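You operate a simulated robot arm through the tools that you are given. There is no shell and no other tool. Be economical: measure what you need, move in short steps, check, and stop when the job is done.

You are at the controls of a simulated two-armed robot. One attempt, no reset.

Task
Take the lid off the clear jar and lay it down on the top of the first stone table from the right.

Only the result counts: the job must be done as asked and must still hold three seconds after the hand-in. Knocking over, shifting, dropping, spilling or breaking anything else fails it. A push-on lid holds only when it is set on centred and level and pressed home; a screw cap is set on level and turned clockwise until tight.

Robot
Two 6-joint arms with two-finger parallel grippers on one trunk, on a base that drives. Base frame: it is fixed to the floor where the robot stands at the start and does not move with it; the origin is under the middle of the robot, x ahead of it, y to its left, z up; the surface under the hand at the start is at about z = 0.78. Lengths are in m, angles in degrees, forces in N, time in s.
The left shoulder is at the start at [0.06, 0.187, 1.122], the right one opposite. With the tool pointing down near the work surface each hand reaches from about 0.2 to 0.62 m from the robot's upright axis, wherever it stands, measured 20 degrees to its own side. Places, roughly: clear jar (8x8x9 cm) [0.5, -0.1, 0.8]. Payload 1.57 kg a hand.
Tool frame (each hand has its own): the origin (TCP) lies between the finger pads and is the grasp point; the fingertips stand 0.03 m ahead of it; z points along the fingers, y is the line along which they close. The gripper opens to 0.11 m. The fingers are 0.024 m wide and 0.012 m thick; the gripper's body (0.048 by 0.112 m) begins 0.078 m behind the TCP.
Orientation is told as [roll, pitch, yaw] about the base's x, y, z axes, in that order, counted from this pose: with the fingers straight down and closing along the base's y, the tool's x points along the base's -x, its y along +y and its z along -z.

Tools
- The arms move only by the tool drive_tool. It takes "left_series", "right_series" or both (then of equal length, played together; a hand with none holds still); each is a list of rows, each a list of 7 numbers: the turn, a rotation vector about the base's x, y, z in degrees, then the shift along the base's x, y, z in m, then the opening, from 0 (shut) to 1 (fully open). In form: [[rx, ry, rz, x, y, z, gripper], ...]. A call has 1 to 12 rows; each row shifts and turns the commanded pose from where the row before left it. A row lasts 0.2 s, in which the tool goes at most 0.05 m and 8.6 degrees; a call with a longer step from one row to the next is refused whole, and so is a gripper value outside its range. A pose out of reach is approached as far as the arm can. The call stops where the force on the tool passes 40 N (or 10 N more than at its start, if that is more) or the arm is blocked; 0.2 s more then pass. The fingers move at their own pace (about 0.153 m/s each) and stop on an object; they squeeze with about 30 N. The grip force told is the motor's: it shows also when the fingers shut on nothing. Time passes only in rows, and 0.2 s behind the last, so rows that do not move let the fingers close. The reply holds the time, the measured pose of the TCP, the force on the tool along the base axes, the opening and the grip force, in the units named above and with some noise, with the torque about the TCP (base axes, N m) and any sound that the robot's microphone picked up.
- Cameras (640 x 400 px; columns grow to the right, rows downward): "scene" is now at [0.0141, -0.006, 1.6528]; the picture's right is [0.00, -1.00, 0.00], its down [-0.86, -0.00, -0.51] and it looks along [0.51, 0.00, -0.86] (base axes); focal length 256 px, centre (320, 200). "left" rides on the left gripper at [0.07, -0.016, -0.141] in its tool frame; the picture's right is [0.23, 0.97, 0.00], its down [-0.85, 0.20, -0.48] and it looks along [-0.47, 0.11, 0.88] (tool axes); focal length 222 px, centre (320, 200). "right" rides on the right gripper at [0.07, 0.016, -0.141] in its tool frame; the picture's right is [-0.23, 0.97, 0.00], its down [-0.86, -0.20, -0.48] and it looks along [-0.47, -0.11, 0.88] (tool axes); focal length 222 px, centre (320, 200).
- capture(camera): a new picture of that camera. No time passes.
- slide_trunk(by): slides the trunk up (or, below 0, down) by that many m; the arms and the scene camera ride with it, the base frame stays. It gives what a move gives, with no picture.
- drive_base(legs): drives the robot by 1 to 6 legs, each [ahead, left, turn to the left] in m, m and degrees, along the robot's own axes; the way and the turn of a leg run together, so that a leg with both is an arc; at most 1.5 m and 180 degrees a leg. The arms and the cameras ride along, it lands a little off, and it stops where it bumps. It gives what a move gives.
- turn_head(pan, tilt): turns the head with the scene camera to pan (to the left, within 86 degrees either way) and tilt (down, from -29 to 69), counted from straight ahead of the robot. It gives what a move gives.
- point_at(camera, pixels): for up to 12 pixels [column, row] of the newest picture of that camera ("zoom" is the newest enlarged one), the place [x, y, z] in the base frame of the surface seen there, good to about 0.002 m, but the place of the scene camera against the robot may be out by one fixed shift of up to 0.012 m in any direction. No time passes.
- inspect(camera, box): a new picture of the part [left, top, right, bottom] of that camera's present view, enlarged. No time passes.
- finish_job(): hands the job in; it is judged then, once.

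Go step by step. Measure first, check grasps and placings, and put right what went wrong. The budget is 80 turns and 58 pictures, counting those below and the enlarged ones. Unless the task says otherwise, let go and move clear before handing in, and close with one line.

The tools are called after "Request:" as a command line: name --argument value ..., lists and objects as JSON in quotes. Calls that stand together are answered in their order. drive_tool: Moves the arms, as the interface text tells. Its arguments: {"type":"object","properties":{"left_series":{"type":"array","items":{"type":"array","items":{"type":"number"}}},"right_series":{"type":"array","items":{"type":"array","items":{"type":"number"}}}},"required":[]} The other tools are called the same way: slide_trunk (by) slides the trunk up or down; drive_base (legs) drives the base; turn_head (pan, tilt) turns the head that bears the scene camera; capture (camera) takes a picture; point_at (camera, pixels) gives the place of the surface under pixels of a picture; inspect (camera, box) takes an enlarged picture of a part of a camera's view; finish_job () hands the job in.

At the start:

```text
time_s: 0.0
left_ee_pos: [0.4278, 0.1765, 1.0692]
left_orientation: [0.0, -0.1, 0.0]
left_ft_force: [0.0, 0.4, -0.2]
left_torque: [-0.01, -0.01, 0.0]
left_width: 0.1098
left_grip_force: 0.1
right_ee_pos: [0.445, -0.261, 1.0936]
right_orientation: [0.0, 0.0, -0.1]
right_ft_force: [0.5, -0.4, 0.1]
right_torque: [0.03, 0.02, -0.02]
right_width: 0.1101
right_grip_force: 0.1
trunk travel left (down, up): [-0.75, 0.24]
robot x, y, heading: [-0.002, 0.003, 0.2]
head pan, tilt: [0.2, 59.7]
```

scene: 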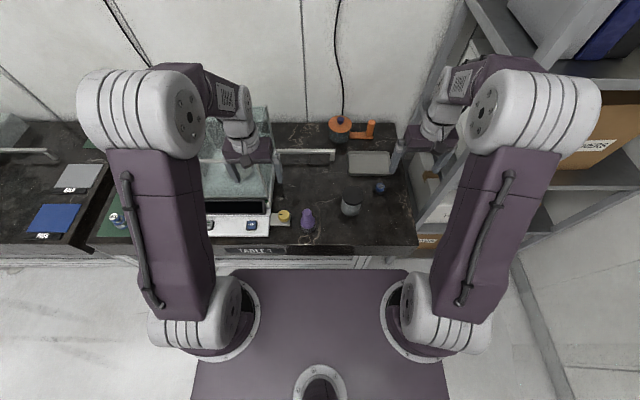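
right: 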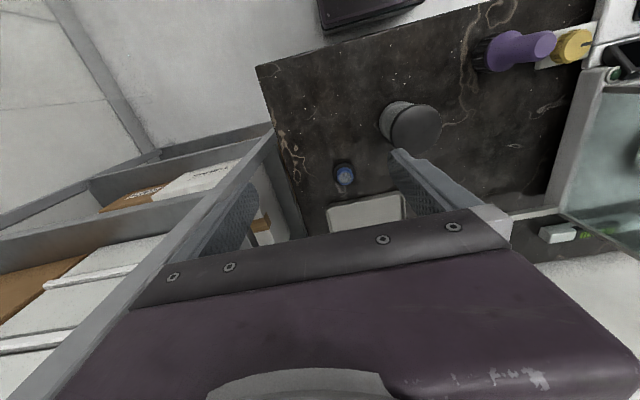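
left: 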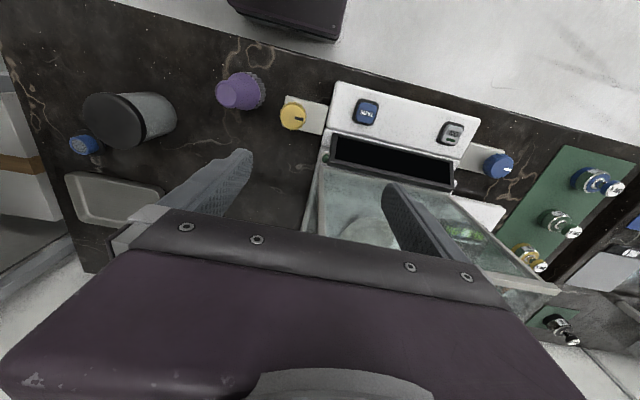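

The jar looks like the grey cylinder at about (350,207) in the scene view. The table sign at (255,250) needs reading, so I'll enlarge both and look around for other tables.

Request:
inspect --camera "scene" --box '[200, 100, 440, 260]'

Request:
turn_head --pan 60 --tilt 35

Request:
capture --camera "scene"

Request:
turn_head --pan -60 --tilt 35

Request:
capture --camera "scene"

```text
2.50 times, centred on (320, 180) of scene
```

zoom: 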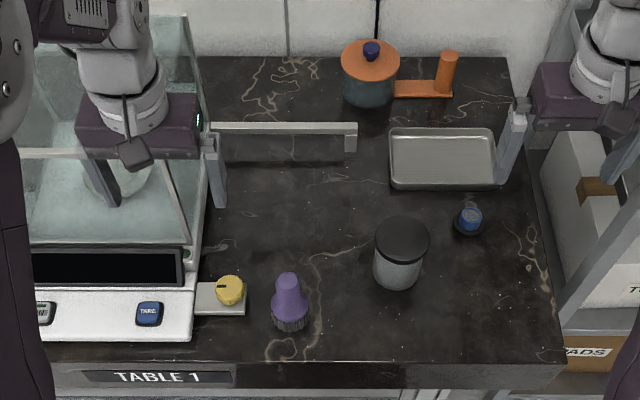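

```text
time_s: 1.3
left_ee_pos: [0.4286, 0.1768, 1.0693]
left_orientation: [-0.1, 0.0, 0.0]
left_ft_force: [0.5, -0.6, 0.1]
left_torque: [-0.02, -0.03, 0.0]
left_width: 0.1103
left_grip_force: 0.1
right_ee_pos: [0.4447, -0.2613, 1.0929]
right_orientation: [-0.1, -0.1, 0.0]
right_ft_force: [0.1, 0.7, -0.4]
right_torque: [0.01, -0.02, -0.02]
right_width: 0.1099
right_grip_force: 0.2
trunk travel left (down, up): [-0.75, 0.24]
robot x, y, heading: [0.0011, -0.0034, -0.0]
head pan, tilt: [60.0, 35.0]
```

```text
53 pictures are left
```

scene: 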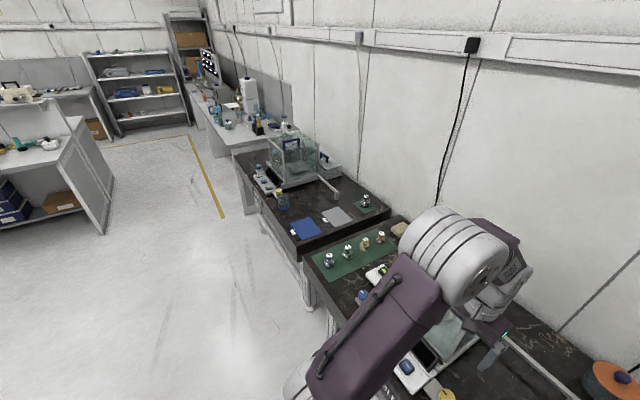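

```text
time_s: 3.3
left_ee_pos: [0.4282, 0.1761, 1.0685]
left_orientation: [0.0, 0.1, 0.0]
left_ft_force: [-0.5, -0.2, 0.2]
left_torque: [-0.03, -0.02, -0.01]
left_width: 0.11
left_grip_force: 0.1
right_ee_pos: [0.445, -0.2612, 1.0947]
right_orientation: [0.0, 0.0, 0.0]
right_ft_force: [1.1, 0.2, -0.7]
right_torque: [-0.01, -0.03, 0.04]
right_width: 0.1102
right_grip_force: 0.0
trunk travel left (down, up): [-0.75, 0.24]
robot x, y, heading: [0.0035, -0.0022, -0.0]
head pan, tilt: [-60.0, 35.0]
```

```text
52 pictures are left
```

scene: 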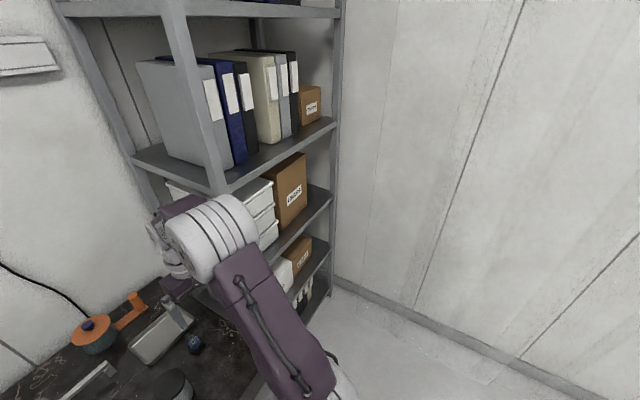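

The sign reads "TABLE 1", and to the right there's only a shelf and wall, so the table in front with the jar is the first from the right. Next I'll point the head back and measure the jar.

Request:
turn_head --pan 0 --tilt 50

Request:
inspect --camera "scene" --box '[280, 180, 440, 280]'

Request:
inspect --camera "right" --box '[320, 60, 480, 160]'

Request:
inspect --camera "left" --box '[50, 60, 210, 160]'

```text
time_s: 4.6
left_ee_pos: [0.429, 0.177, 1.069]
left_orientation: [0.0, 0.0, 0.0]
left_ft_force: [-0.7, -0.1, 0.0]
left_torque: [0.01, -0.02, 0.0]
left_width: 0.1098
left_grip_force: 0.0
right_ee_pos: [0.4443, -0.2616, 1.0941]
right_orientation: [0.1, 0.0, 0.0]
right_ft_force: [1.1, -0.1, -0.3]
right_torque: [0.01, 0.01, 0.03]
right_width: 0.1099
right_grip_force: 0.0
trunk travel left (down, up): [-0.75, 0.24]
robot x, y, heading: [0.0007, -0.0023, 0.0]
head pan, tilt: [0.0, 50.0]
```

```text
4.00 times, centred on (360, 230) of scene
```

zoom: 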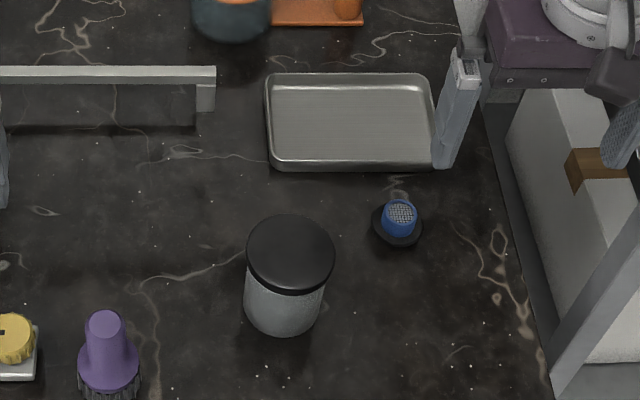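

```text
4.00 times, centred on (400, 110) of right
```

zoom: 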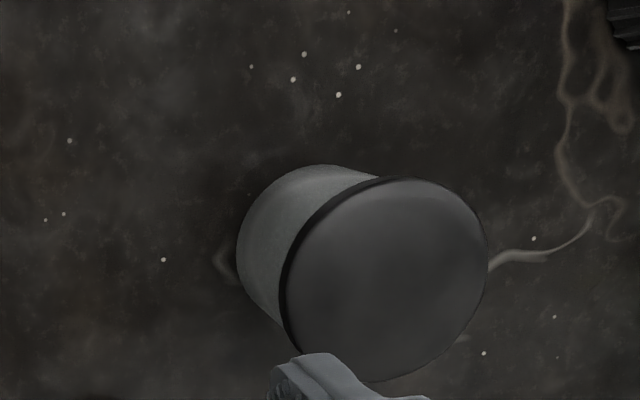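

```text
4.00 times, centred on (130, 110) of left
```

zoom: 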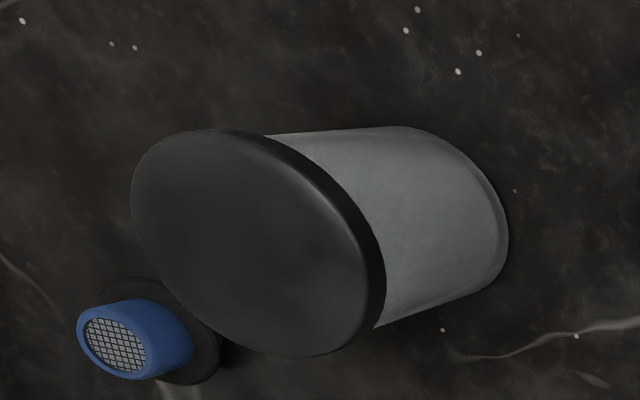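

The lid is a smooth black disc with a thin rim, so it's probably a push-on lid. I'll measure points on the lid and body in this left-camera zoom.

Request:
point_at --camera "zoom" --pixels '[[250, 240], [140, 200], [240, 138], [355, 290], [290, 350], [372, 260], [376, 300], [430, 220], [400, 315], [360, 150], [560, 220], [385, 318]]'

Request:
capture --camera "scene"

```text
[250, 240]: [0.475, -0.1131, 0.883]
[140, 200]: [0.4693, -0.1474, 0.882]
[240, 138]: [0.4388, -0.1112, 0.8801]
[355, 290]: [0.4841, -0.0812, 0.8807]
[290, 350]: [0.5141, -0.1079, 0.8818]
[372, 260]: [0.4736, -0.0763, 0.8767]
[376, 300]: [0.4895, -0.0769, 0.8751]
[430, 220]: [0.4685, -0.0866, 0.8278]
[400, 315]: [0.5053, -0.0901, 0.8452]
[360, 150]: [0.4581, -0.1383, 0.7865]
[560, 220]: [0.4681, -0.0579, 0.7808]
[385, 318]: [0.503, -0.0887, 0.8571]
```

```text
48 pictures are left
```

scene: 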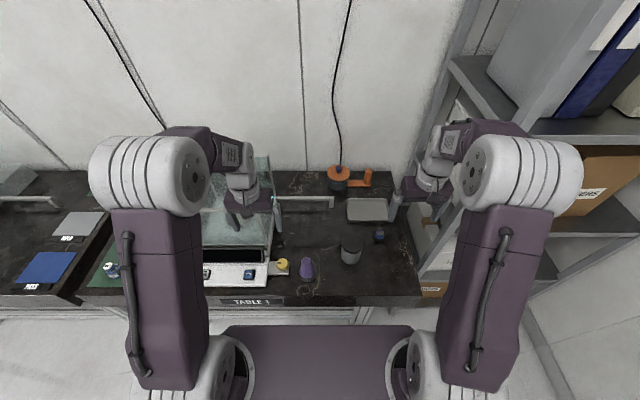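

The lid top is at z≈0.882, centred near (0.476, −0.112), with a diameter of about 0.08. I plan to hold the body with the left hand tilted from the robot's side and lift the lid with the right. First I'll measure the objects nearby.

Request:
inspect --camera "scene" --box '[260, 190, 420, 290]'

```text
4.00 times, centred on (340, 240) of scene
```

zoom: 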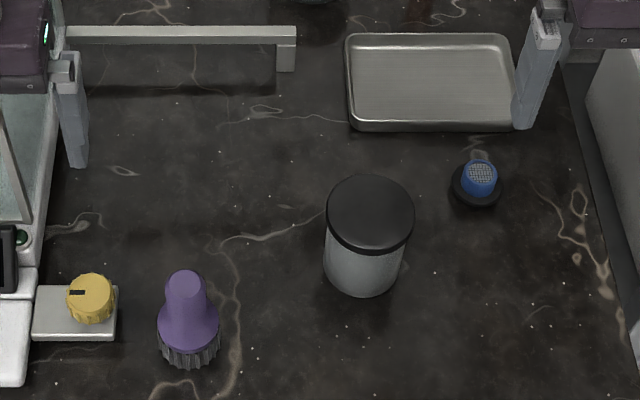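

Request:
point_at --camera "zoom" --pixels '[[185, 278], [212, 325], [190, 355], [370, 180], [332, 215], [411, 218], [368, 240], [365, 265], [480, 170], [440, 330], [365, 385], [500, 300]]'

```text
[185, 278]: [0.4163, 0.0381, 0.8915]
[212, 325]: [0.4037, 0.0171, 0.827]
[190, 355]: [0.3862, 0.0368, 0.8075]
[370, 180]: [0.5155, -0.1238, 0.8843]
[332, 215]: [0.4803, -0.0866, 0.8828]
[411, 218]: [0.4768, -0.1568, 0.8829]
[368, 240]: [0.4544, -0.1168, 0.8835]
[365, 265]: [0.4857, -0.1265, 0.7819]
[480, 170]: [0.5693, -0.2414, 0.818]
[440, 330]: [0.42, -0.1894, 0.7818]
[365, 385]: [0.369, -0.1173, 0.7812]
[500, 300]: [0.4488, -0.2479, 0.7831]
```

The scene camera reads about 1 cm further right than the hand camera, so I'll go by the hand cameras. The purple brush sits at y≈0.047 and is clear of the left-hand approach. I'll turn the left hand to pitch −45, yaw −20 at its current height.

Request:
drive_tool --left_series '[[0, -7.5, 0, -0.006, -0.028, 0, 1], [0, -7.5, 0, -0.006, -0.028, 0, 1], [0, -7.5, 0, -0.006, -0.028, 0, 1], [0, -7.5, 0, -0.006, -0.028, 0, 1], [0, -7.5, 0, -0.006, -0.028, 0, 1], [0, -7.5, 0, -0.006, -0.028, 0, 1], [0, 0, -6.67, -0.006, -0.028, 0, 1], [0, 0, -6.67, -0.006, -0.028, 0, 1], [0, 0, -6.66, -0.006, -0.028, 0, 1]]'

Request:
capture --camera "left"

Request:
capture --camera "scene"

```text
time_s: 6.6
left_ee_pos: [0.3732, -0.0768, 1.0698]
left_orientation: [0.0, -45.1, -20.0]
left_ft_force: [-0.6, -0.4, 0.7]
left_torque: [0.0, 0.0, 0.04]
left_width: 0.1101
left_grip_force: 0.1
right_ee_pos: [0.4455, -0.2623, 1.0934]
right_orientation: [0.0, -0.1, 0.0]
right_ft_force: [0.6, 0.8, -1.0]
right_torque: [-0.02, -0.02, -0.03]
right_width: 0.1099
right_grip_force: 0.0
trunk travel left (down, up): [-0.75, 0.24]
robot x, y, heading: [0.0018, -0.0015, -0.0]
head pan, tilt: [0.0, 50.0]
```

```text
46 pictures are left
```

left: 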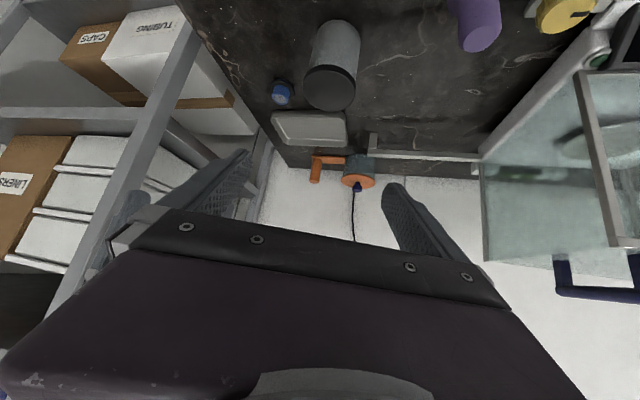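

```text
45 pictures are left
```

scene: 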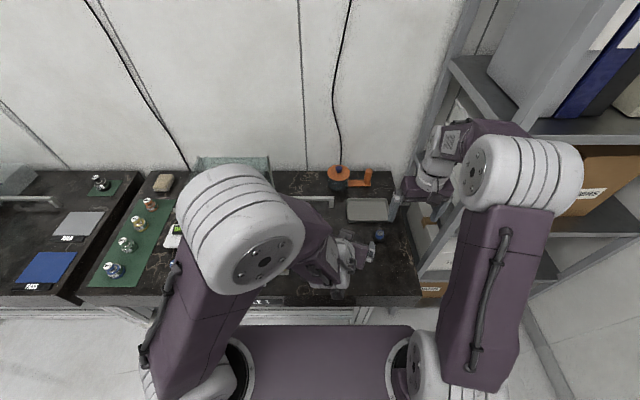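

The left hand is turned as planned and the jar shows at about (332,70) in its view. I'll re-measure the jar from this angle.

Request:
inspect --camera "left" --box '[260, 10, 420, 110]'

Request:
point_at --camera "left" --pixels '[[330, 92], [308, 90], [352, 90], [330, 106], [333, 71], [335, 50], [315, 45], [355, 45], [313, 60], [354, 60]]'

```text
4.00 times, centred on (340, 60) of left
```

zoom: 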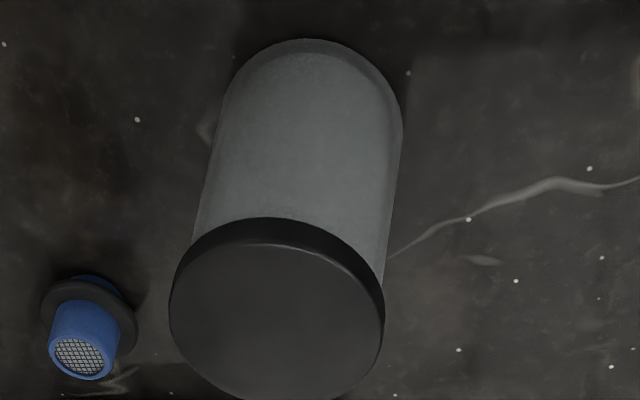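

```text
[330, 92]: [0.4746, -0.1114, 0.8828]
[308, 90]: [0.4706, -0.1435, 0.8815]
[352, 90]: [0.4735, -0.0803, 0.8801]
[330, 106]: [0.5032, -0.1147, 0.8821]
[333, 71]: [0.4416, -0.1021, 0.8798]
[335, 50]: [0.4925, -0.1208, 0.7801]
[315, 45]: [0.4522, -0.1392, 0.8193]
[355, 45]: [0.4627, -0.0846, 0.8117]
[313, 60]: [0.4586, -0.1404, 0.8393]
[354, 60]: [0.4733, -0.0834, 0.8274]
```

Next I'll take precise lid edge points from this zoom.

Request:
point_at --camera "zoom" --pixels '[[174, 310], [379, 320], [290, 396], [275, 247], [190, 262], [365, 275], [280, 228], [205, 180], [215, 130], [397, 140], [392, 190], [240, 234]]'

```text
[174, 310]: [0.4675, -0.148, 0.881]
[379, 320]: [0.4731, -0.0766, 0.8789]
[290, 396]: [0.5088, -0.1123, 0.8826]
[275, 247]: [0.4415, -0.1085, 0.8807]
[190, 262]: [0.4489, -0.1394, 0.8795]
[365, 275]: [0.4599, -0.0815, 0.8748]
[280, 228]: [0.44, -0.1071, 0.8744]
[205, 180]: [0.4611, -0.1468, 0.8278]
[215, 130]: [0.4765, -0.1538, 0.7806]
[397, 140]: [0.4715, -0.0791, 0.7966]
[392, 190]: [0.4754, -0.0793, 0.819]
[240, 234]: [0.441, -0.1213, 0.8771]
```

The jar axis is at about (0.475, −0.112), the lid radius is about 0.037 and the body radius about 0.034. I'll lower the left hand to the pre-grasp point and check it.

Request:
drive_tool --left_series '[[0, 0, 0, 0, 0, -0.035, 1], [0, 0, 0, 0, 0, -0.035, 1], [0, 0, 0, 0.001, 0, -0.035, 1], [0, 0, 0, 0.001, 0.001, -0.035, 1], [0, 0, 0, 0, 0, 0, 1]]'

Request:
capture --camera "left"

```text
time_s: 7.8
left_ee_pos: [0.3969, -0.1145, 0.9655]
left_orientation: [0.9, -44.6, -20.5]
left_ft_force: [-0.6, -0.2, 0.5]
left_torque: [0.0, -0.03, -0.01]
left_width: 0.1102
left_grip_force: 0.1
left hand out of reach, approached as far as the arm can: row 2, 3, 4
right_ee_pos: [0.4442, -0.2617, 1.0938]
right_orientation: [0.0, -0.1, -0.1]
right_ft_force: [0.2, -0.1, 0.7]
right_torque: [-0.02, -0.05, 0.01]
right_width: 0.1099
right_grip_force: 0.1
trunk travel left (down, up): [-0.75, 0.24]
robot x, y, heading: [-0.0017, 0.0001, -0.1]
head pan, tilt: [0.0, 50.0]
```

```text
43 pictures are left
```

left: 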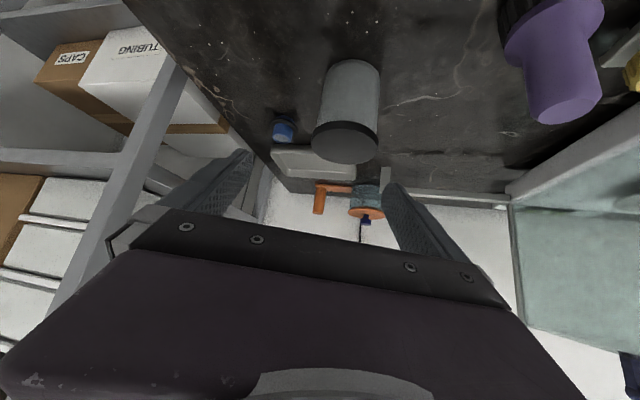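

The pre-grasp point is too close to the robot for the left arm, which stopped at (0.397, −0.114, 0.966). Backing the base 0.08 m should give both arms room.

Request:
drive_base --legs '[[-0.08, 0, 0]]'

```text
time_s: 8.8
left_ee_pos: [0.3208, -0.115, 0.9645]
left_orientation: [0.9, -44.5, -20.4]
left_ft_force: [-0.6, -0.5, -0.7]
left_torque: [-0.02, -0.02, 0.01]
left_width: 0.1099
left_grip_force: 0.1
right_ee_pos: [0.3675, -0.261, 1.0927]
right_orientation: [0.0, 0.1, 0.0]
right_ft_force: [-0.2, 0.0, -0.7]
right_torque: [0.0, 0.01, 0.02]
right_width: 0.11
right_grip_force: 0.0
trunk travel left (down, up): [-0.75, 0.24]
robot x, y, heading: [-0.0779, 0.0012, 0.1]
head pan, tilt: [0.0, 50.0]
```

Request:
drive_tool --left_series '[[0, 0, 0, 0.02, 0.01, 0, 1], [0, 0, 0, 0.02, 0.01, 0, 1], [0, 0, 0, 0, 0, 0, 1]]'

```text
time_s: 9.7
left_ee_pos: [0.3589, -0.0953, 0.9673]
left_orientation: [1.0, -44.8, -20.6]
left_ft_force: [-0.6, -0.5, 0.2]
left_torque: [0.0, 0.01, 0.04]
left_width: 0.1097
left_grip_force: 0.1
right_ee_pos: [0.3651, -0.2614, 1.0939]
right_orientation: [-0.1, -0.1, 0.0]
right_ft_force: [0.1, -0.8, -0.3]
right_torque: [0.01, -0.02, -0.01]
right_width: 0.1099
right_grip_force: 0.1
trunk travel left (down, up): [-0.75, 0.24]
robot x, y, heading: [-0.0804, -0.0003, 0.2]
head pan, tilt: [0.0, 50.0]
```

Steps are counted from the actual pose and the arm is in reach again. I'll go on to the pre-grasp point.

Request:
drive_tool --left_series '[[0, 0, 0, 0.0085, 0.01, -0.019, 1], [0, 0, 0.6, 0.008, 0.0096, -0.019, 1], [0, 0, 0, 0, 0, 0, 1]]'

Request:
capture --camera "left"

```text
time_s: 10.4
left_ee_pos: [0.3844, -0.0869, 0.9335]
left_orientation: [1.5, -44.4, -20.2]
left_ft_force: [-0.3, -0.4, -1.4]
left_torque: [0.01, 0.01, -0.04]
left_width: 0.11
left_grip_force: 0.1
left hand out of reach, approached as far as the arm can: row 1, 2
right_ee_pos: [0.3666, -0.2615, 1.0938]
right_orientation: [0.0, 0.0, 0.0]
right_ft_force: [-0.1, -0.1, -0.1]
right_torque: [0.03, -0.01, 0.0]
right_width: 0.1101
right_grip_force: 0.1
trunk travel left (down, up): [-0.75, 0.24]
robot x, y, heading: [-0.0796, 0.0023, -0.0]
head pan, tilt: [0.0, 50.0]
```

```text
42 pictures are left
```

left: 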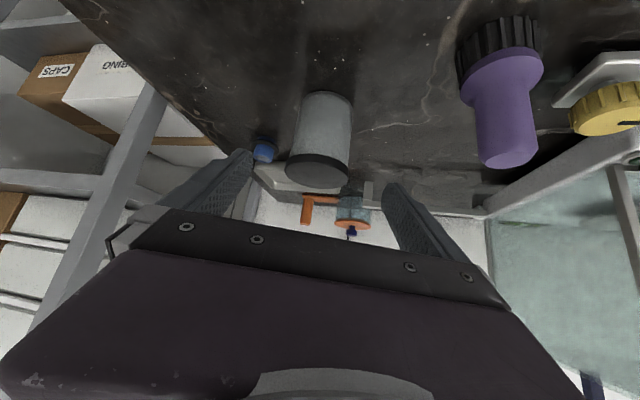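

The left hand is slightly out of reach again but close to the approach line. Going forward should extend the arm into range, so I'll advance partway.

Request:
drive_tool --left_series '[[0, 0, 0, 0.012, -0.001, -0.012, 1], [0, 0, 0, 0.013, -0.003, -0.013, 1], [0, 0, 0, 0, 0, 0, 1]]'

```text
time_s: 11.2
left_ee_pos: [0.4097, -0.0907, 0.9098]
left_orientation: [0.8, -44.7, -19.8]
left_ft_force: [0.2, 0.5, -0.1]
left_torque: [0.01, 0.02, 0.01]
left_width: 0.1101
left_grip_force: 0.1
right_ee_pos: [0.3676, -0.2612, 1.0928]
right_orientation: [0.0, 0.0, -0.1]
right_ft_force: [-0.8, -0.2, 0.3]
right_torque: [0.0, -0.02, 0.0]
right_width: 0.1101
right_grip_force: 0.0
trunk travel left (down, up): [-0.75, 0.24]
robot x, y, heading: [-0.0799, -0.0036, -0.1]
head pan, tilt: [0.0, 50.0]
```

It's in reach now and laterally within 2 mm of the line, so I'll go on.

Request:
drive_tool --left_series '[[0, 0, 0, 0.008, -0.002, -0.021, 1], [0, 0, 0, 0.0175, -0.005, -0.023, 1], [0, 0, 0, 0, 0, 0, 1]]'

Request:
capture --camera "left"

Request:
capture --camera "right"

```text
time_s: 12.1
left_ee_pos: [0.4341, -0.0977, 0.8656]
left_orientation: [0.9, -44.6, -19.8]
left_ft_force: [0.2, 1.4, 0.1]
left_torque: [0.05, 0.04, 0.02]
left_width: 0.1101
left_grip_force: 0.0
right_ee_pos: [0.3662, -0.2621, 1.093]
right_orientation: [0.0, -0.1, 0.0]
right_ft_force: [0.5, -0.1, -0.6]
right_torque: [0.02, -0.03, -0.02]
right_width: 0.11
right_grip_force: 0.1
trunk travel left (down, up): [-0.75, 0.24]
robot x, y, heading: [-0.0786, 0.0033, 0.1]
head pan, tilt: [0.0, 50.0]
```

```text
41 pictures are left
```

left: 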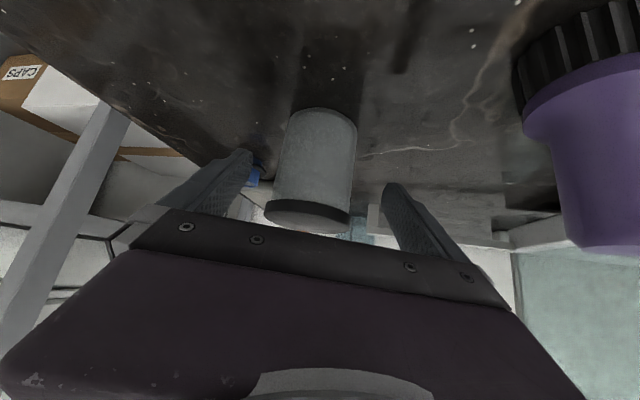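

```text
40 pictures are left
```

right: 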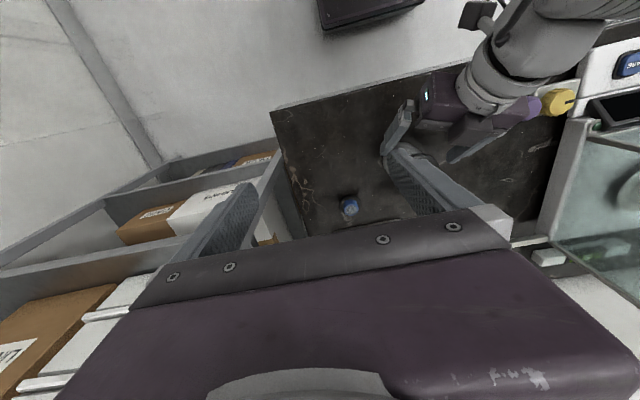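

The jar sits between the open left fingers at about (312,165), with the finger tips at (250,155) and (388,185). I'll advance the last 6 cm along the line.

Request:
drive_tool --left_series '[[0, 0, 0, 0.0136, -0.0048, -0.0142, 1], [0, 0, 0, 0.0136, -0.0048, -0.0142, 1], [0, 0, 0, 0.0137, -0.0047, -0.0142, 1], [0, 0, 0, 0, 0, 0, 1]]'

Request:
capture --camera "left"

```text
time_s: 13.1
left_ee_pos: [0.4754, -0.1115, 0.8237]
left_orientation: [0.9, -44.8, -19.8]
left_ft_force: [-0.2, 0.8, -0.2]
left_torque: [0.03, 0.0, 0.01]
left_width: 0.1103
left_grip_force: 0.0
right_ee_pos: [0.3655, -0.2609, 1.0926]
right_orientation: [0.0, -0.1, 0.0]
right_ft_force: [-0.3, 0.1, 0.1]
right_torque: [-0.01, 0.02, -0.03]
right_width: 0.11
right_grip_force: 0.0
trunk travel left (down, up): [-0.75, 0.24]
robot x, y, heading: [-0.0807, 0.0002, -0.0]
head pan, tilt: [0.0, 50.0]
```

```text
39 pictures are left
```

left: 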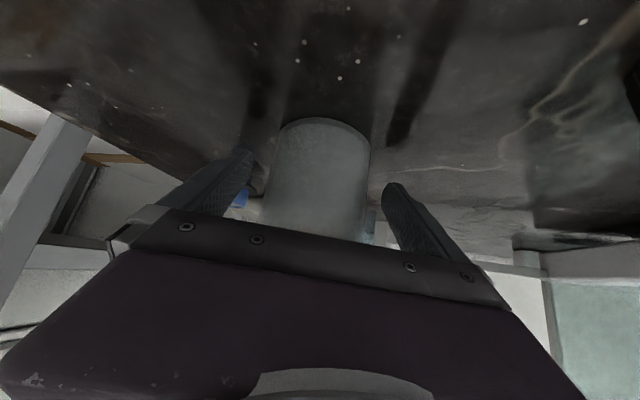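

The gaps on either side of the jar look even, at about (260,180) and (377,190). I'll close the left hand in steps.

Request:
drive_tool --left_series '[[0, 0, 0, 0, 0, 0, 0.72], [0, 0, 0, 0, 0, 0, 0.68], [0, 0, 0, 0, 0, 0, 0.66]]'

Request:
capture --camera "left"

```text
time_s: 13.8
left_ee_pos: [0.4742, -0.1122, 0.823]
left_orientation: [0.8, -44.7, -19.8]
left_ft_force: [-0.9, -0.3, 0.0]
left_torque: [0.03, 0.0, 0.01]
left_width: 0.073
left_grip_force: 0.3
right_ee_pos: [0.3663, -0.2609, 1.0933]
right_orientation: [0.0, 0.0, -0.1]
right_ft_force: [0.1, 0.1, -0.4]
right_torque: [-0.02, -0.01, 0.0]
right_width: 0.1104
right_grip_force: 0.1
trunk travel left (down, up): [-0.75, 0.24]
robot x, y, heading: [-0.074, -0.0016, -0.2]
head pan, tilt: [0.0, 50.0]
```

```text
38 pictures are left
```

left: 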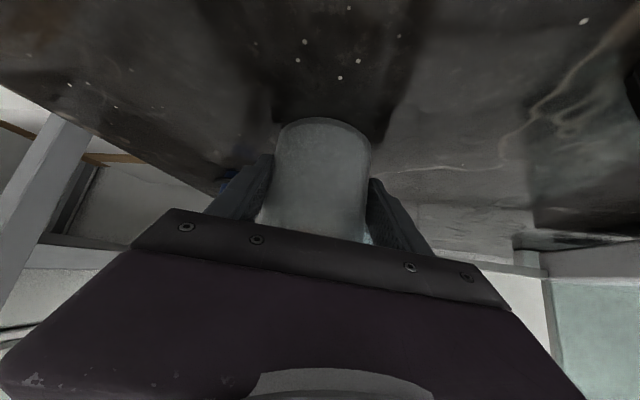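

The opening is 73 mm with no contact yet and the jar hasn't moved. I'll close fully.

Request:
drive_tool --left_series '[[0, 0, 0, 0, 0, 0, 0.63], [0, 0, 0, 0, 0, 0, 0.6], [0, 0, 0, 0, 0, 0, 0.55], [0, 0, 0, 0, 0, 0, 0.5]]'

Request:
capture --camera "left"

```text
time_s: 14.8
left_ee_pos: [0.4755, -0.1116, 0.8231]
left_orientation: [0.9, -44.7, -19.8]
left_ft_force: [-0.1, -0.7, 1.0]
left_torque: [-0.11, -0.01, 0.04]
left_width: 0.0684
left_grip_force: 29.7
right_ee_pos: [0.366, -0.2617, 1.0936]
right_orientation: [0.1, 0.0, 0.0]
right_ft_force: [-0.4, -0.3, 0.3]
right_torque: [-0.01, 0.01, -0.01]
right_width: 0.1101
right_grip_force: 0.0
trunk travel left (down, up): [-0.75, 0.24]
robot x, y, heading: [-0.0758, 0.0014, -0.1]
head pan, tilt: [0.0, 50.0]
```

```text
37 pictures are left
```

left: 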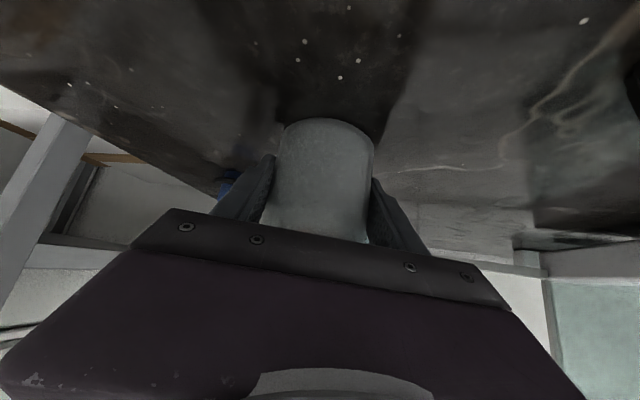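

The left hand grips the jar body at 68 mm with 29.7 N. Next I'll bring the right hand over the lid.

Request:
drive_tool --right_series '[[0, 0, 0, 0.022, 0.03, 0, 1], [0, 0, 0, 0.022, 0.03, 0, 1], [0, 0, 0, 0.022, 0.03, 0, 1], [0, 0, 0, 0.022, 0.03, 0, 1], [0, 0, 0, 0.021, 0.03, 0, 1], [0, 0, 0, 0, 0, -0.04, 1], [0, 0, 0, 0, 0, -0.04, 1], [0, 0, 0, 0, 0, 0, 1]]'

Request:
capture --camera "right"

```text
time_s: 16.6
left_ee_pos: [0.4756, -0.1123, 0.8231]
left_orientation: [0.9, -44.6, -19.7]
left_ft_force: [1.3, -0.6, 1.5]
left_torque: [-0.06, -0.02, 0.03]
left_width: 0.0681
left_grip_force: 29.9
right_ee_pos: [0.4759, -0.1101, 1.0141]
right_orientation: [0.0, 0.0, 0.0]
right_ft_force: [0.9, -1.0, -0.5]
right_torque: [0.02, -0.02, 0.01]
right_width: 0.1098
right_grip_force: 0.2
trunk travel left (down, up): [-0.75, 0.24]
robot x, y, heading: [-0.0784, -0.0007, -0.1]
head pan, tilt: [0.0, 50.0]
```

```text
36 pictures are left
```

right: 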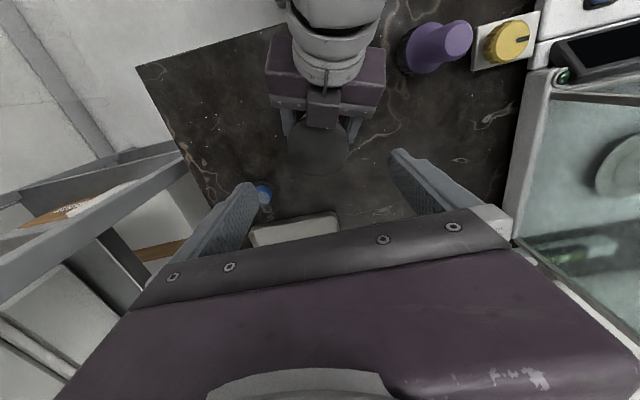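

The lid is at about (318,150) between the right fingers, and a box on the left gripper shows at (322,100). I'll check its height and the lid's position.

Request:
inspect --camera "right" --box '[240, 80, 400, 180]'

Request:
point_at --camera "right" --pixels '[[322, 98], [322, 120], [275, 70], [378, 90], [318, 155], [290, 150], [346, 150], [318, 172], [325, 75], [290, 60]]'

```text
4.00 times, centred on (320, 130) of right
```

zoom: 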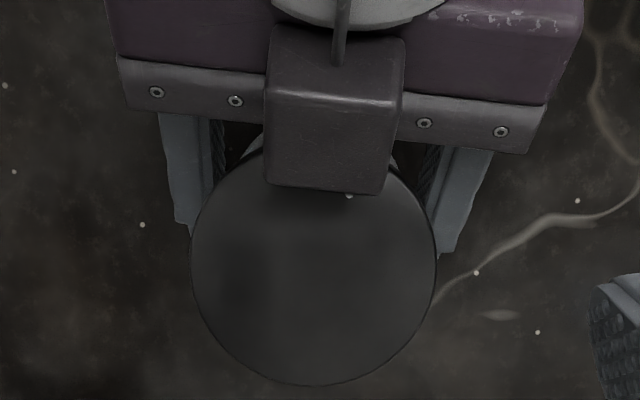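

```text
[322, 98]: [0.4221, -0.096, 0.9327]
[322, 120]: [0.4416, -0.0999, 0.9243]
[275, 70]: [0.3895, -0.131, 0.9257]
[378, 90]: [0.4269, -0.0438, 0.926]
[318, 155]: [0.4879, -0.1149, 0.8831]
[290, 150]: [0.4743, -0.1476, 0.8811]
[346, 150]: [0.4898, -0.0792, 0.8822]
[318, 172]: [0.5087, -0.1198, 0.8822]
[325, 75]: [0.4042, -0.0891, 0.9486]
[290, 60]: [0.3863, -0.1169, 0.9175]
```

The box's top is at about z=0.933 and it reaches x≈0.442. The right palm will sit at z≥0.97, so it clears. I'll take precise lid edges from the zoom.

Request:
point_at --camera "zoom" --pixels '[[196, 280], [432, 285], [310, 380], [314, 265], [220, 335], [405, 340], [205, 220], [425, 225]]'

```text
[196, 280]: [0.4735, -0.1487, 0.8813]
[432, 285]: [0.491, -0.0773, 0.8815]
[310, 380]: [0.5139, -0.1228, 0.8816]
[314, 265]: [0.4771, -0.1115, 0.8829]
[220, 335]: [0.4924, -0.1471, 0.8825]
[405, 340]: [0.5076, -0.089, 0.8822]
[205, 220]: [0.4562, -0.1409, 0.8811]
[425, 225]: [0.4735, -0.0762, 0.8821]
```

The lid centre is (0.478, −0.112). I'll match the right hand's yaw to the left's −20 so its fingertips clear the left fingers, and lower to just above the lid.

Request:
drive_tool --right_series '[[0, 0, -6.67, 0.001, -0.001, 0, 1], [0, 0, -6.67, 0.001, -0.001, 0, 1], [0, 0, -6.66, 0, 0, 0, 1], [0, 0, 0, 0, 0, -0.035, 1], [0, 0, 0, 0, 0, -0.035, 1], [0, 0, 0, 0, 0, 0, 1]]'

Request:
capture --camera "right"

```text
time_s: 18.1
left_ee_pos: [0.4761, -0.1112, 0.8225]
left_orientation: [0.9, -44.7, -19.7]
left_ft_force: [-0.4, 0.4, -0.1]
left_torque: [-0.07, 0.01, 0.0]
left_width: 0.0681
left_grip_force: 29.7
right_ee_pos: [0.4787, -0.1143, 0.9446]
right_orientation: [0.0, 0.0, -19.9]
right_ft_force: [-0.1, 0.5, -0.9]
right_torque: [0.0, -0.02, 0.0]
right_width: 0.11
right_grip_force: 0.0
trunk travel left (down, up): [-0.75, 0.24]
robot x, y, heading: [-0.0808, 0.0016, -0.2]
head pan, tilt: [0.0, 50.0]
```

```text
34 pictures are left
```

right: 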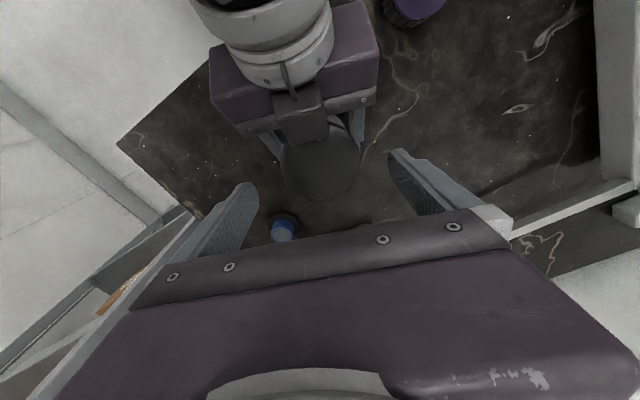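

The lid is centred between the right fingers at about (320,160). I'll lower 5 cm to bring the tips around the rim.

Request:
drive_tool --right_series '[[0, 0, 0, 0, 0.001, -0.02, 1], [0, 0, 0, 0, 0.001, -0.02, 1], [0, 0, 0, 0, 0, -0.0095, 1], [0, 0, 0, 0, 0, 0, 1]]'

Request:
capture --camera "right"

Request:
capture --camera "scene"

```text
time_s: 19.1
left_ee_pos: [0.4739, -0.1123, 0.8223]
left_orientation: [0.9, -44.8, -19.8]
left_ft_force: [-1.1, -0.1, 0.8]
left_torque: [-0.08, 0.04, 0.0]
left_width: 0.0682
left_grip_force: 30.4
right_ee_pos: [0.4787, -0.1119, 0.8945]
right_orientation: [-0.1, 0.1, -19.9]
right_ft_force: [0.0, -0.1, 0.8]
right_torque: [0.0, 0.03, 0.0]
right_width: 0.11
right_grip_force: 0.0
trunk travel left (down, up): [-0.75, 0.24]
robot x, y, heading: [-0.0774, 0.0001, -0.1]
head pan, tilt: [0.0, 50.0]
```

```text
33 pictures are left
```

right: 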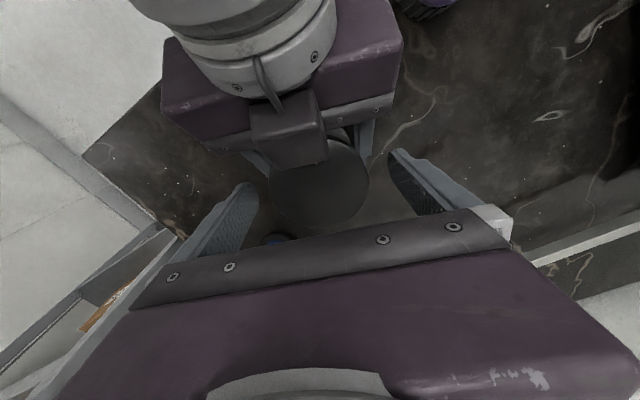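

```text
32 pictures are left
```

scene: 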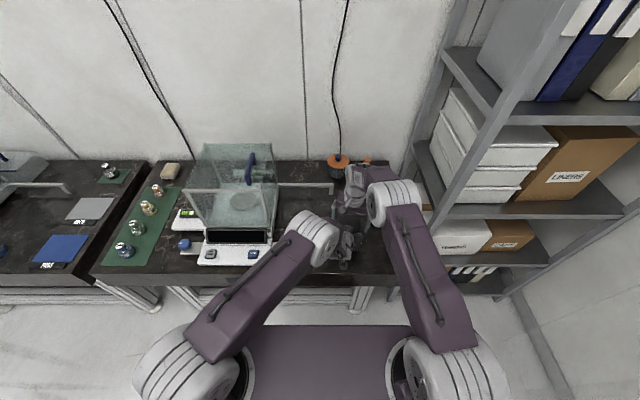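

The tips are at z≈0.865 around the rim, so I'll close the right hand on the lid.

Request:
drive_tool --right_series '[[0, 0, 0, 0, 0, 0, 0.75], [0, 0, 0, 0, 0, 0, 0.7], [0, 0, 0, 0, 0, 0, 0.65], [0, 0, 0, 0, 0, 0, 0.5], [0, 0, 0, 0, 0, 0, 0.5]]'

Request:
capture --camera "right"

```text
time_s: 20.2
left_ee_pos: [0.4756, -0.1116, 0.8222]
left_orientation: [0.8, -44.8, -19.7]
left_ft_force: [2.4, 13.7, 2.9]
left_torque: [-0.91, 0.17, -0.1]
left_width: 0.0682
left_grip_force: 29.9
right_ee_pos: [0.4773, -0.1117, 0.8932]
right_orientation: [0.0, -0.1, -20.0]
right_ft_force: [-2.0, -14.6, 0.0]
right_torque: [-0.27, 0.07, 0.17]
right_width: 0.0758
right_grip_force: 29.5
trunk travel left (down, up): [-0.75, 0.24]
robot x, y, heading: [-0.0736, -0.0013, 0.0]
head pan, tilt: [0.0, 50.0]
```

```text
31 pictures are left
```

right: 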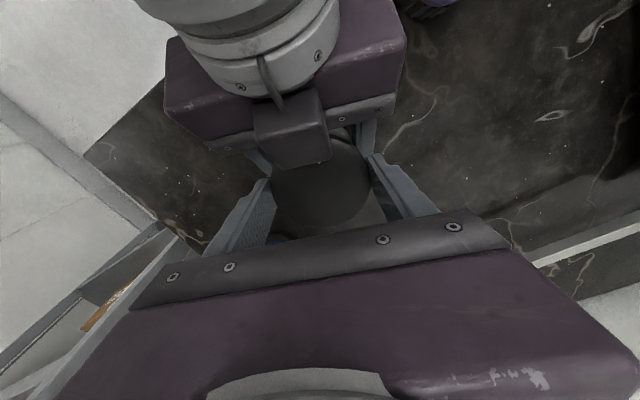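

The lid is gripped at 75.8 mm, but there's a 14 N side load between the hands, so the right hand sits slightly too far +y. I'll ease it −1 mm.

Request:
drive_tool --right_series '[[0, 0, 0, 0, -0.001, 0, 0.5], [0, 0, 0, 0, 0, 0, 0.5]]'

```text
time_s: 20.9
left_ee_pos: [0.4762, -0.1108, 0.8212]
left_orientation: [0.9, -44.7, -19.8]
left_ft_force: [5.4, 11.6, 1.1]
left_torque: [-0.52, 0.24, -0.02]
left_width: 0.0681
left_grip_force: 30.2
right_ee_pos: [0.4772, -0.1132, 0.8939]
right_orientation: [0.0, 0.1, -19.8]
right_ft_force: [-4.7, -11.1, -0.2]
right_torque: [-0.3, 0.05, 0.09]
right_width: 0.0758
right_grip_force: 30.2
trunk travel left (down, up): [-0.75, 0.24]
robot x, y, heading: [-0.0805, 0.003, -0.2]
head pan, tilt: [0.0, 50.0]
```

Request:
drive_tool --right_series '[[0, 0, 0, -0.0005, -0.002, 0, 0.5], [0, 0, 0, 0, 0, 0, 0.5]]'

```text
time_s: 21.4
left_ee_pos: [0.4756, -0.112, 0.8228]
left_orientation: [1.0, -44.7, -20.1]
left_ft_force: [4.0, -0.1, 0.2]
left_torque: [0.07, 0.19, -0.04]
left_width: 0.068
left_grip_force: 29.9
right_ee_pos: [0.4766, -0.1135, 0.8944]
right_orientation: [0.2, 0.1, -20.0]
right_ft_force: [-5.0, -0.1, 1.1]
right_torque: [-0.08, 0.11, 0.03]
right_width: 0.0757
right_grip_force: 30.0
trunk travel left (down, up): [-0.75, 0.24]
robot x, y, heading: [-0.0747, -0.0009, 0.2]
head pan, tilt: [0.0, 50.0]
```

The side load is nearly gone. I'll pull the lid up in small steps while the left hand holds the jar.

Request:
drive_tool --right_series '[[0, 0, 0, 0, 0, 0.001, 0.5], [0, 0, 0, 0, 0, 0.001, 0.5], [0, 0, 0, 0, 0, 0.001, 0.5], [0, 0, 0, 0, 0, 0.001, 0.5], [0, 0, 0, 0, 0, 0, 0.5]]'

Request:
capture --camera "right"

```text
time_s: 22.6
left_ee_pos: [0.4754, -0.1123, 0.8237]
left_orientation: [0.9, -44.8, -19.9]
left_ft_force: [-9.3, -7.3, 25.3]
left_torque: [0.24, -0.26, -0.38]
left_width: 0.0684
left_grip_force: 29.9
right_ee_pos: [0.4775, -0.1141, 0.8979]
right_orientation: [0.1, 0.1, -19.9]
right_ft_force: [9.3, 6.8, -27.5]
right_torque: [0.21, -0.45, 0.33]
right_width: 0.0757
right_grip_force: 29.9
trunk travel left (down, up): [-0.75, 0.24]
robot x, y, heading: [-0.0796, 0.0019, -0.0]
head pan, tilt: [0.0, 50.0]
```

```text
30 pictures are left
```

right: 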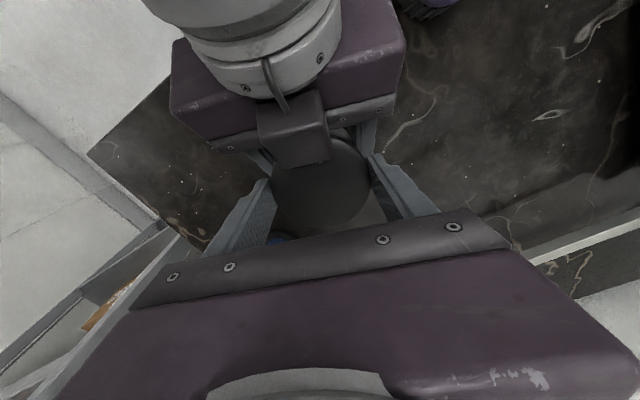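

The pull is at 27 N and the lid is holding. I'll pull a little more.

Request:
drive_tool --right_series '[[0, 0, 0, 0, 0, 0.001, 0.5], [0, 0, 0, 0, 0, 0.001, 0.5], [0, 0, 0, 0, 0, 0, 0.5]]'

```text
time_s: 23.4
left_ee_pos: [0.4769, -0.1118, 0.8238]
left_orientation: [1.0, -44.8, -19.9]
left_ft_force: [-3.8, -14.1, 26.4]
left_torque: [0.61, -0.2, -0.24]
left_width: 0.0681
left_grip_force: 30.3
right_ee_pos: [0.4772, -0.1132, 0.9001]
right_orientation: [0.1, 0.1, -20.0]
right_ft_force: [2.7, 13.2, -26.0]
right_torque: [0.43, -0.05, 0.2]
right_width: 0.0754
right_grip_force: 30.1
trunk travel left (down, up): [-0.75, 0.24]
robot x, y, heading: [-0.0734, -0.0017, -0.1]
head pan, tilt: [0.0, 50.0]
```

The force stayed at 26 N after 2 mm more, so something is sliding: the lid off the jar, the fingers on the lid, or the jar in the left hand. I'll look.

Request:
inspect --camera "right" --box '[240, 120, 440, 245]'

Request:
inspect --camera "left" --box '[220, 100, 420, 225]'

Request:
point_at --camera "right" --pixels '[[320, 190], [320, 210], [300, 190], [340, 190]]'

```text
3.20 times, centred on (340, 182) of right
```

zoom: 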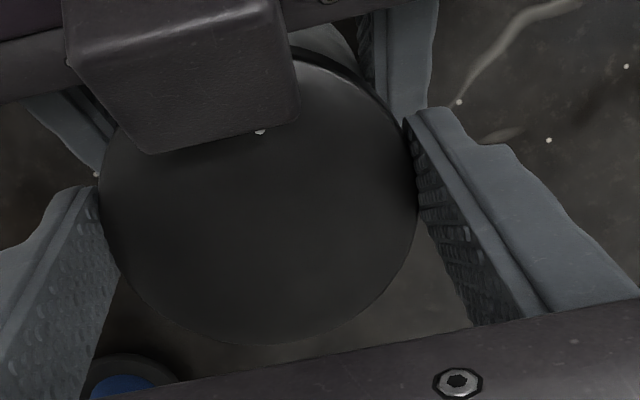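

```text
3.20 times, centred on (320, 162) of left
```

zoom: 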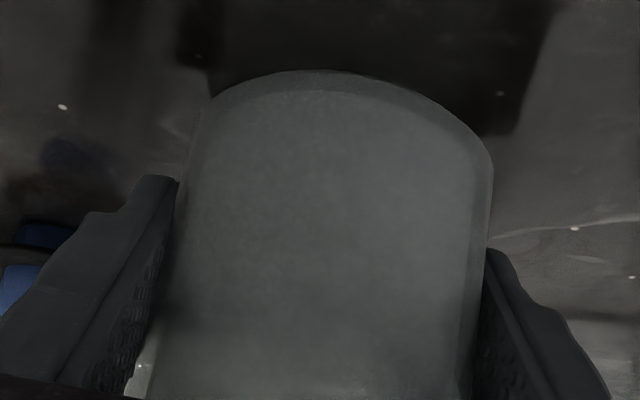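

```text
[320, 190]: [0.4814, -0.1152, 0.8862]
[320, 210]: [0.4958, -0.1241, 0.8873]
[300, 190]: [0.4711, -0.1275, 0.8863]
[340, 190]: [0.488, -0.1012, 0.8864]
```

The lid top rose about 4 mm, to 0.8865, but in the left view the jar bottom rose too (row ~117 to 122), so the jar is slipping up in the left hand. I'll lower it back and try unscrewing counter-clockwise.

Request:
drive_tool --right_series '[[0, 0, 0, 0, 0, -0.002, 0.5], [0, 0, 0, 0, 0, -0.002, 0.5], [0, 0, 0, 0, 0, -0.001, 0.5], [0, 0, 0, 0, 0, 0, 0.5]]'

Request:
capture --camera "left"

Request:
point_at --camera "right" --pixels '[[320, 190], [320, 205]]'

```text
time_s: 24.4
left_ee_pos: [0.4748, -0.1113, 0.8209]
left_orientation: [0.9, -44.4, -20.0]
left_ft_force: [13.3, -20.5, -12.6]
left_torque: [0.89, 0.26, -0.37]
left_width: 0.0686
left_grip_force: 30.2
right_ee_pos: [0.4774, -0.1134, 0.8953]
right_orientation: [0.1, 0.0, -20.1]
right_ft_force: [-12.1, 20.7, 10.7]
right_torque: [0.67, 0.74, 0.36]
right_width: 0.0757
right_grip_force: 29.7
trunk travel left (down, up): [-0.75, 0.24]
robot x, y, heading: [-0.0756, -0.0017, 0.4]
head pan, tilt: [0.0, 50.0]
```

```text
27 pictures are left
```

left: 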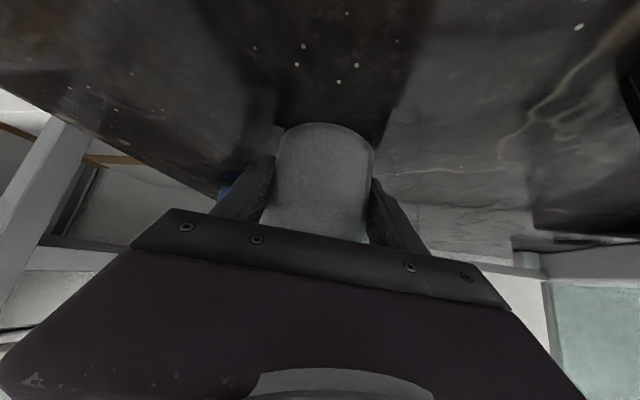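

```text
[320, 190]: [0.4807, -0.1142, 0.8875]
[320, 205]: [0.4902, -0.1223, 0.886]
```

The jar stays about 3 mm up in the left grip, and there are side loads of about 20 N. I'll ease those and test a counter-clockwise twist of the lid.

Request:
drive_tool --right_series '[[0, 0, 0, -0.001, 0.0015, 0.001, 0.5], [0, 0, 4, 0, 0, 0, 0.5], [0, 0, 4, 0, 0, 0, 0.5], [0, 0, 4, 0, 0, 0, 0.5], [0, 0, 0, 0, 0, 0, 0.5]]'

Request:
capture --camera "right"

```text
time_s: 25.6
left_ee_pos: [0.4747, -0.1111, 0.8211]
left_orientation: [1.0, -44.5, -19.9]
left_ft_force: [-13.2, -1.5, -3.5]
left_torque: [-0.02, -0.52, -0.06]
left_width: 0.0681
left_grip_force: 29.7
right_ee_pos: [0.4768, -0.1149, 0.8959]
right_orientation: [0.0, -0.2, -7.9]
right_ft_force: [13.5, 1.0, 2.2]
right_torque: [0.11, -0.5, -0.01]
right_width: 0.0756
right_grip_force: 30.2
trunk travel left (down, up): [-0.75, 0.24]
robot x, y, heading: [-0.0793, -0.0001, 0.1]
head pan, tilt: [0.0, 50.0]
```

```text
26 pictures are left
```

right: 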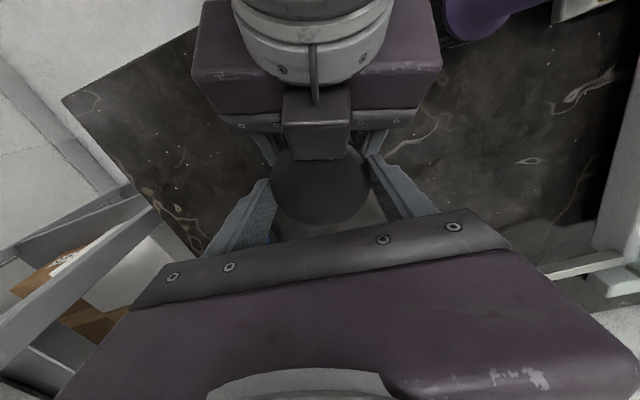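

The lid turned 12° with almost no torque, so it may be loose already. I'll check its height and pull gently again.

Request:
point_at --camera "right" --pixels '[[320, 190], [320, 210], [300, 190], [345, 190]]'

Request:
drive_tool --right_series '[[0, 0, 0, 0.001, 0, 0.002, 0.5], [0, 0, 0, 0, 0, 0.002, 0.5], [0, 0, 0, 0, 0, 0, 0.5]]'

Request:
inspect --camera "left" --box '[220, 100, 420, 225]'

```text
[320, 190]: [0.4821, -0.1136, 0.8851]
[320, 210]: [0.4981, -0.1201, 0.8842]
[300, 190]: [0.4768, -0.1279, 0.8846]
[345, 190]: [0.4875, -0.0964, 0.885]
```

```text
time_s: 26.4
left_ee_pos: [0.4762, -0.1117, 0.8228]
left_orientation: [0.9, -44.9, -19.8]
left_ft_force: [-16.4, 4.5, 10.6]
left_torque: [-0.19, -0.55, -0.02]
left_width: 0.0679
left_grip_force: 29.6
right_ee_pos: [0.4766, -0.114, 0.8999]
right_orientation: [0.0, 0.1, -7.9]
right_ft_force: [16.1, -5.8, -12.0]
right_torque: [-0.21, -0.69, 0.03]
right_width: 0.0754
right_grip_force: 29.9
trunk travel left (down, up): [-0.75, 0.24]
robot x, y, heading: [-0.0806, 0.0015, 0.1]
head pan, tilt: [0.0, 50.0]
```

```text
3.20 times, centred on (320, 162) of left
```

zoom: 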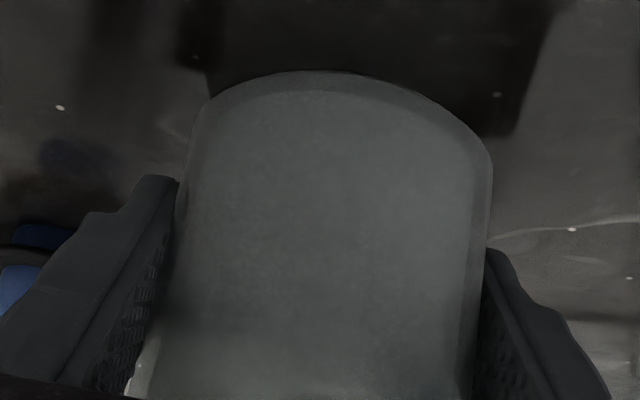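

Pulling with about 27 N doesn't free the lid, but twisting is easy, so it's probably a screw cap. To make room for longer turns I'll set the jar back down on the table (left open, right lowers) and flatten the left grip's pitch.

Request:
drive_tool --left_series '[[0, 0, 0, 0, 0, 0, 0.66], [0, 0, 0, 0, 0, 0, 0.7], [0, 0, 0, 0, 0, 0, 0.76], [0, 0, 0, 0, 0, 0, 0.76]]' --right_series '[[0, 0, 0, 0, 0, 0, 0.5], [0, 0, 0, 0, 0, 0, 0.5], [0, 0, 0, 0, 0, 0, 0.5], [0, 0, 0, 0, 0, 0, 0.5]]'

Request:
capture --camera "left"

```text
time_s: 27.4
left_ee_pos: [0.4769, -0.1121, 0.8219]
left_orientation: [0.9, -44.7, -19.8]
left_ft_force: [-0.6, 0.4, 1.1]
left_torque: [0.02, 0.0, -0.05]
left_width: 0.0836
left_grip_force: 0.1
right_ee_pos: [0.477, -0.1121, 0.8997]
right_orientation: [0.0, 0.0, -8.1]
right_ft_force: [0.3, 0.0, -0.8]
right_torque: [-0.03, 0.01, 0.01]
right_width: 0.0759
right_grip_force: 30.1
trunk travel left (down, up): [-0.75, 0.24]
robot x, y, heading: [-0.0752, -0.001, -0.0]
head pan, tilt: [0.0, 50.0]
```

```text
24 pictures are left
```

left: 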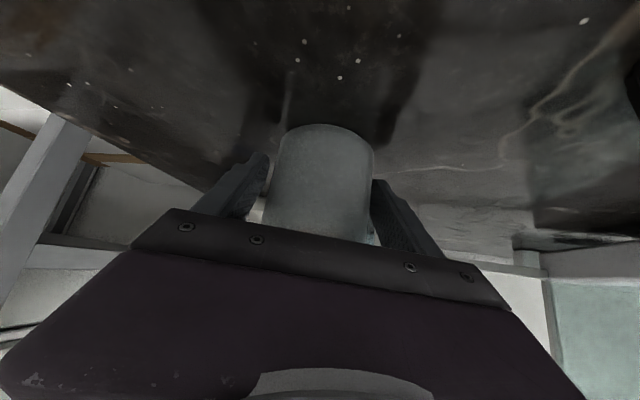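

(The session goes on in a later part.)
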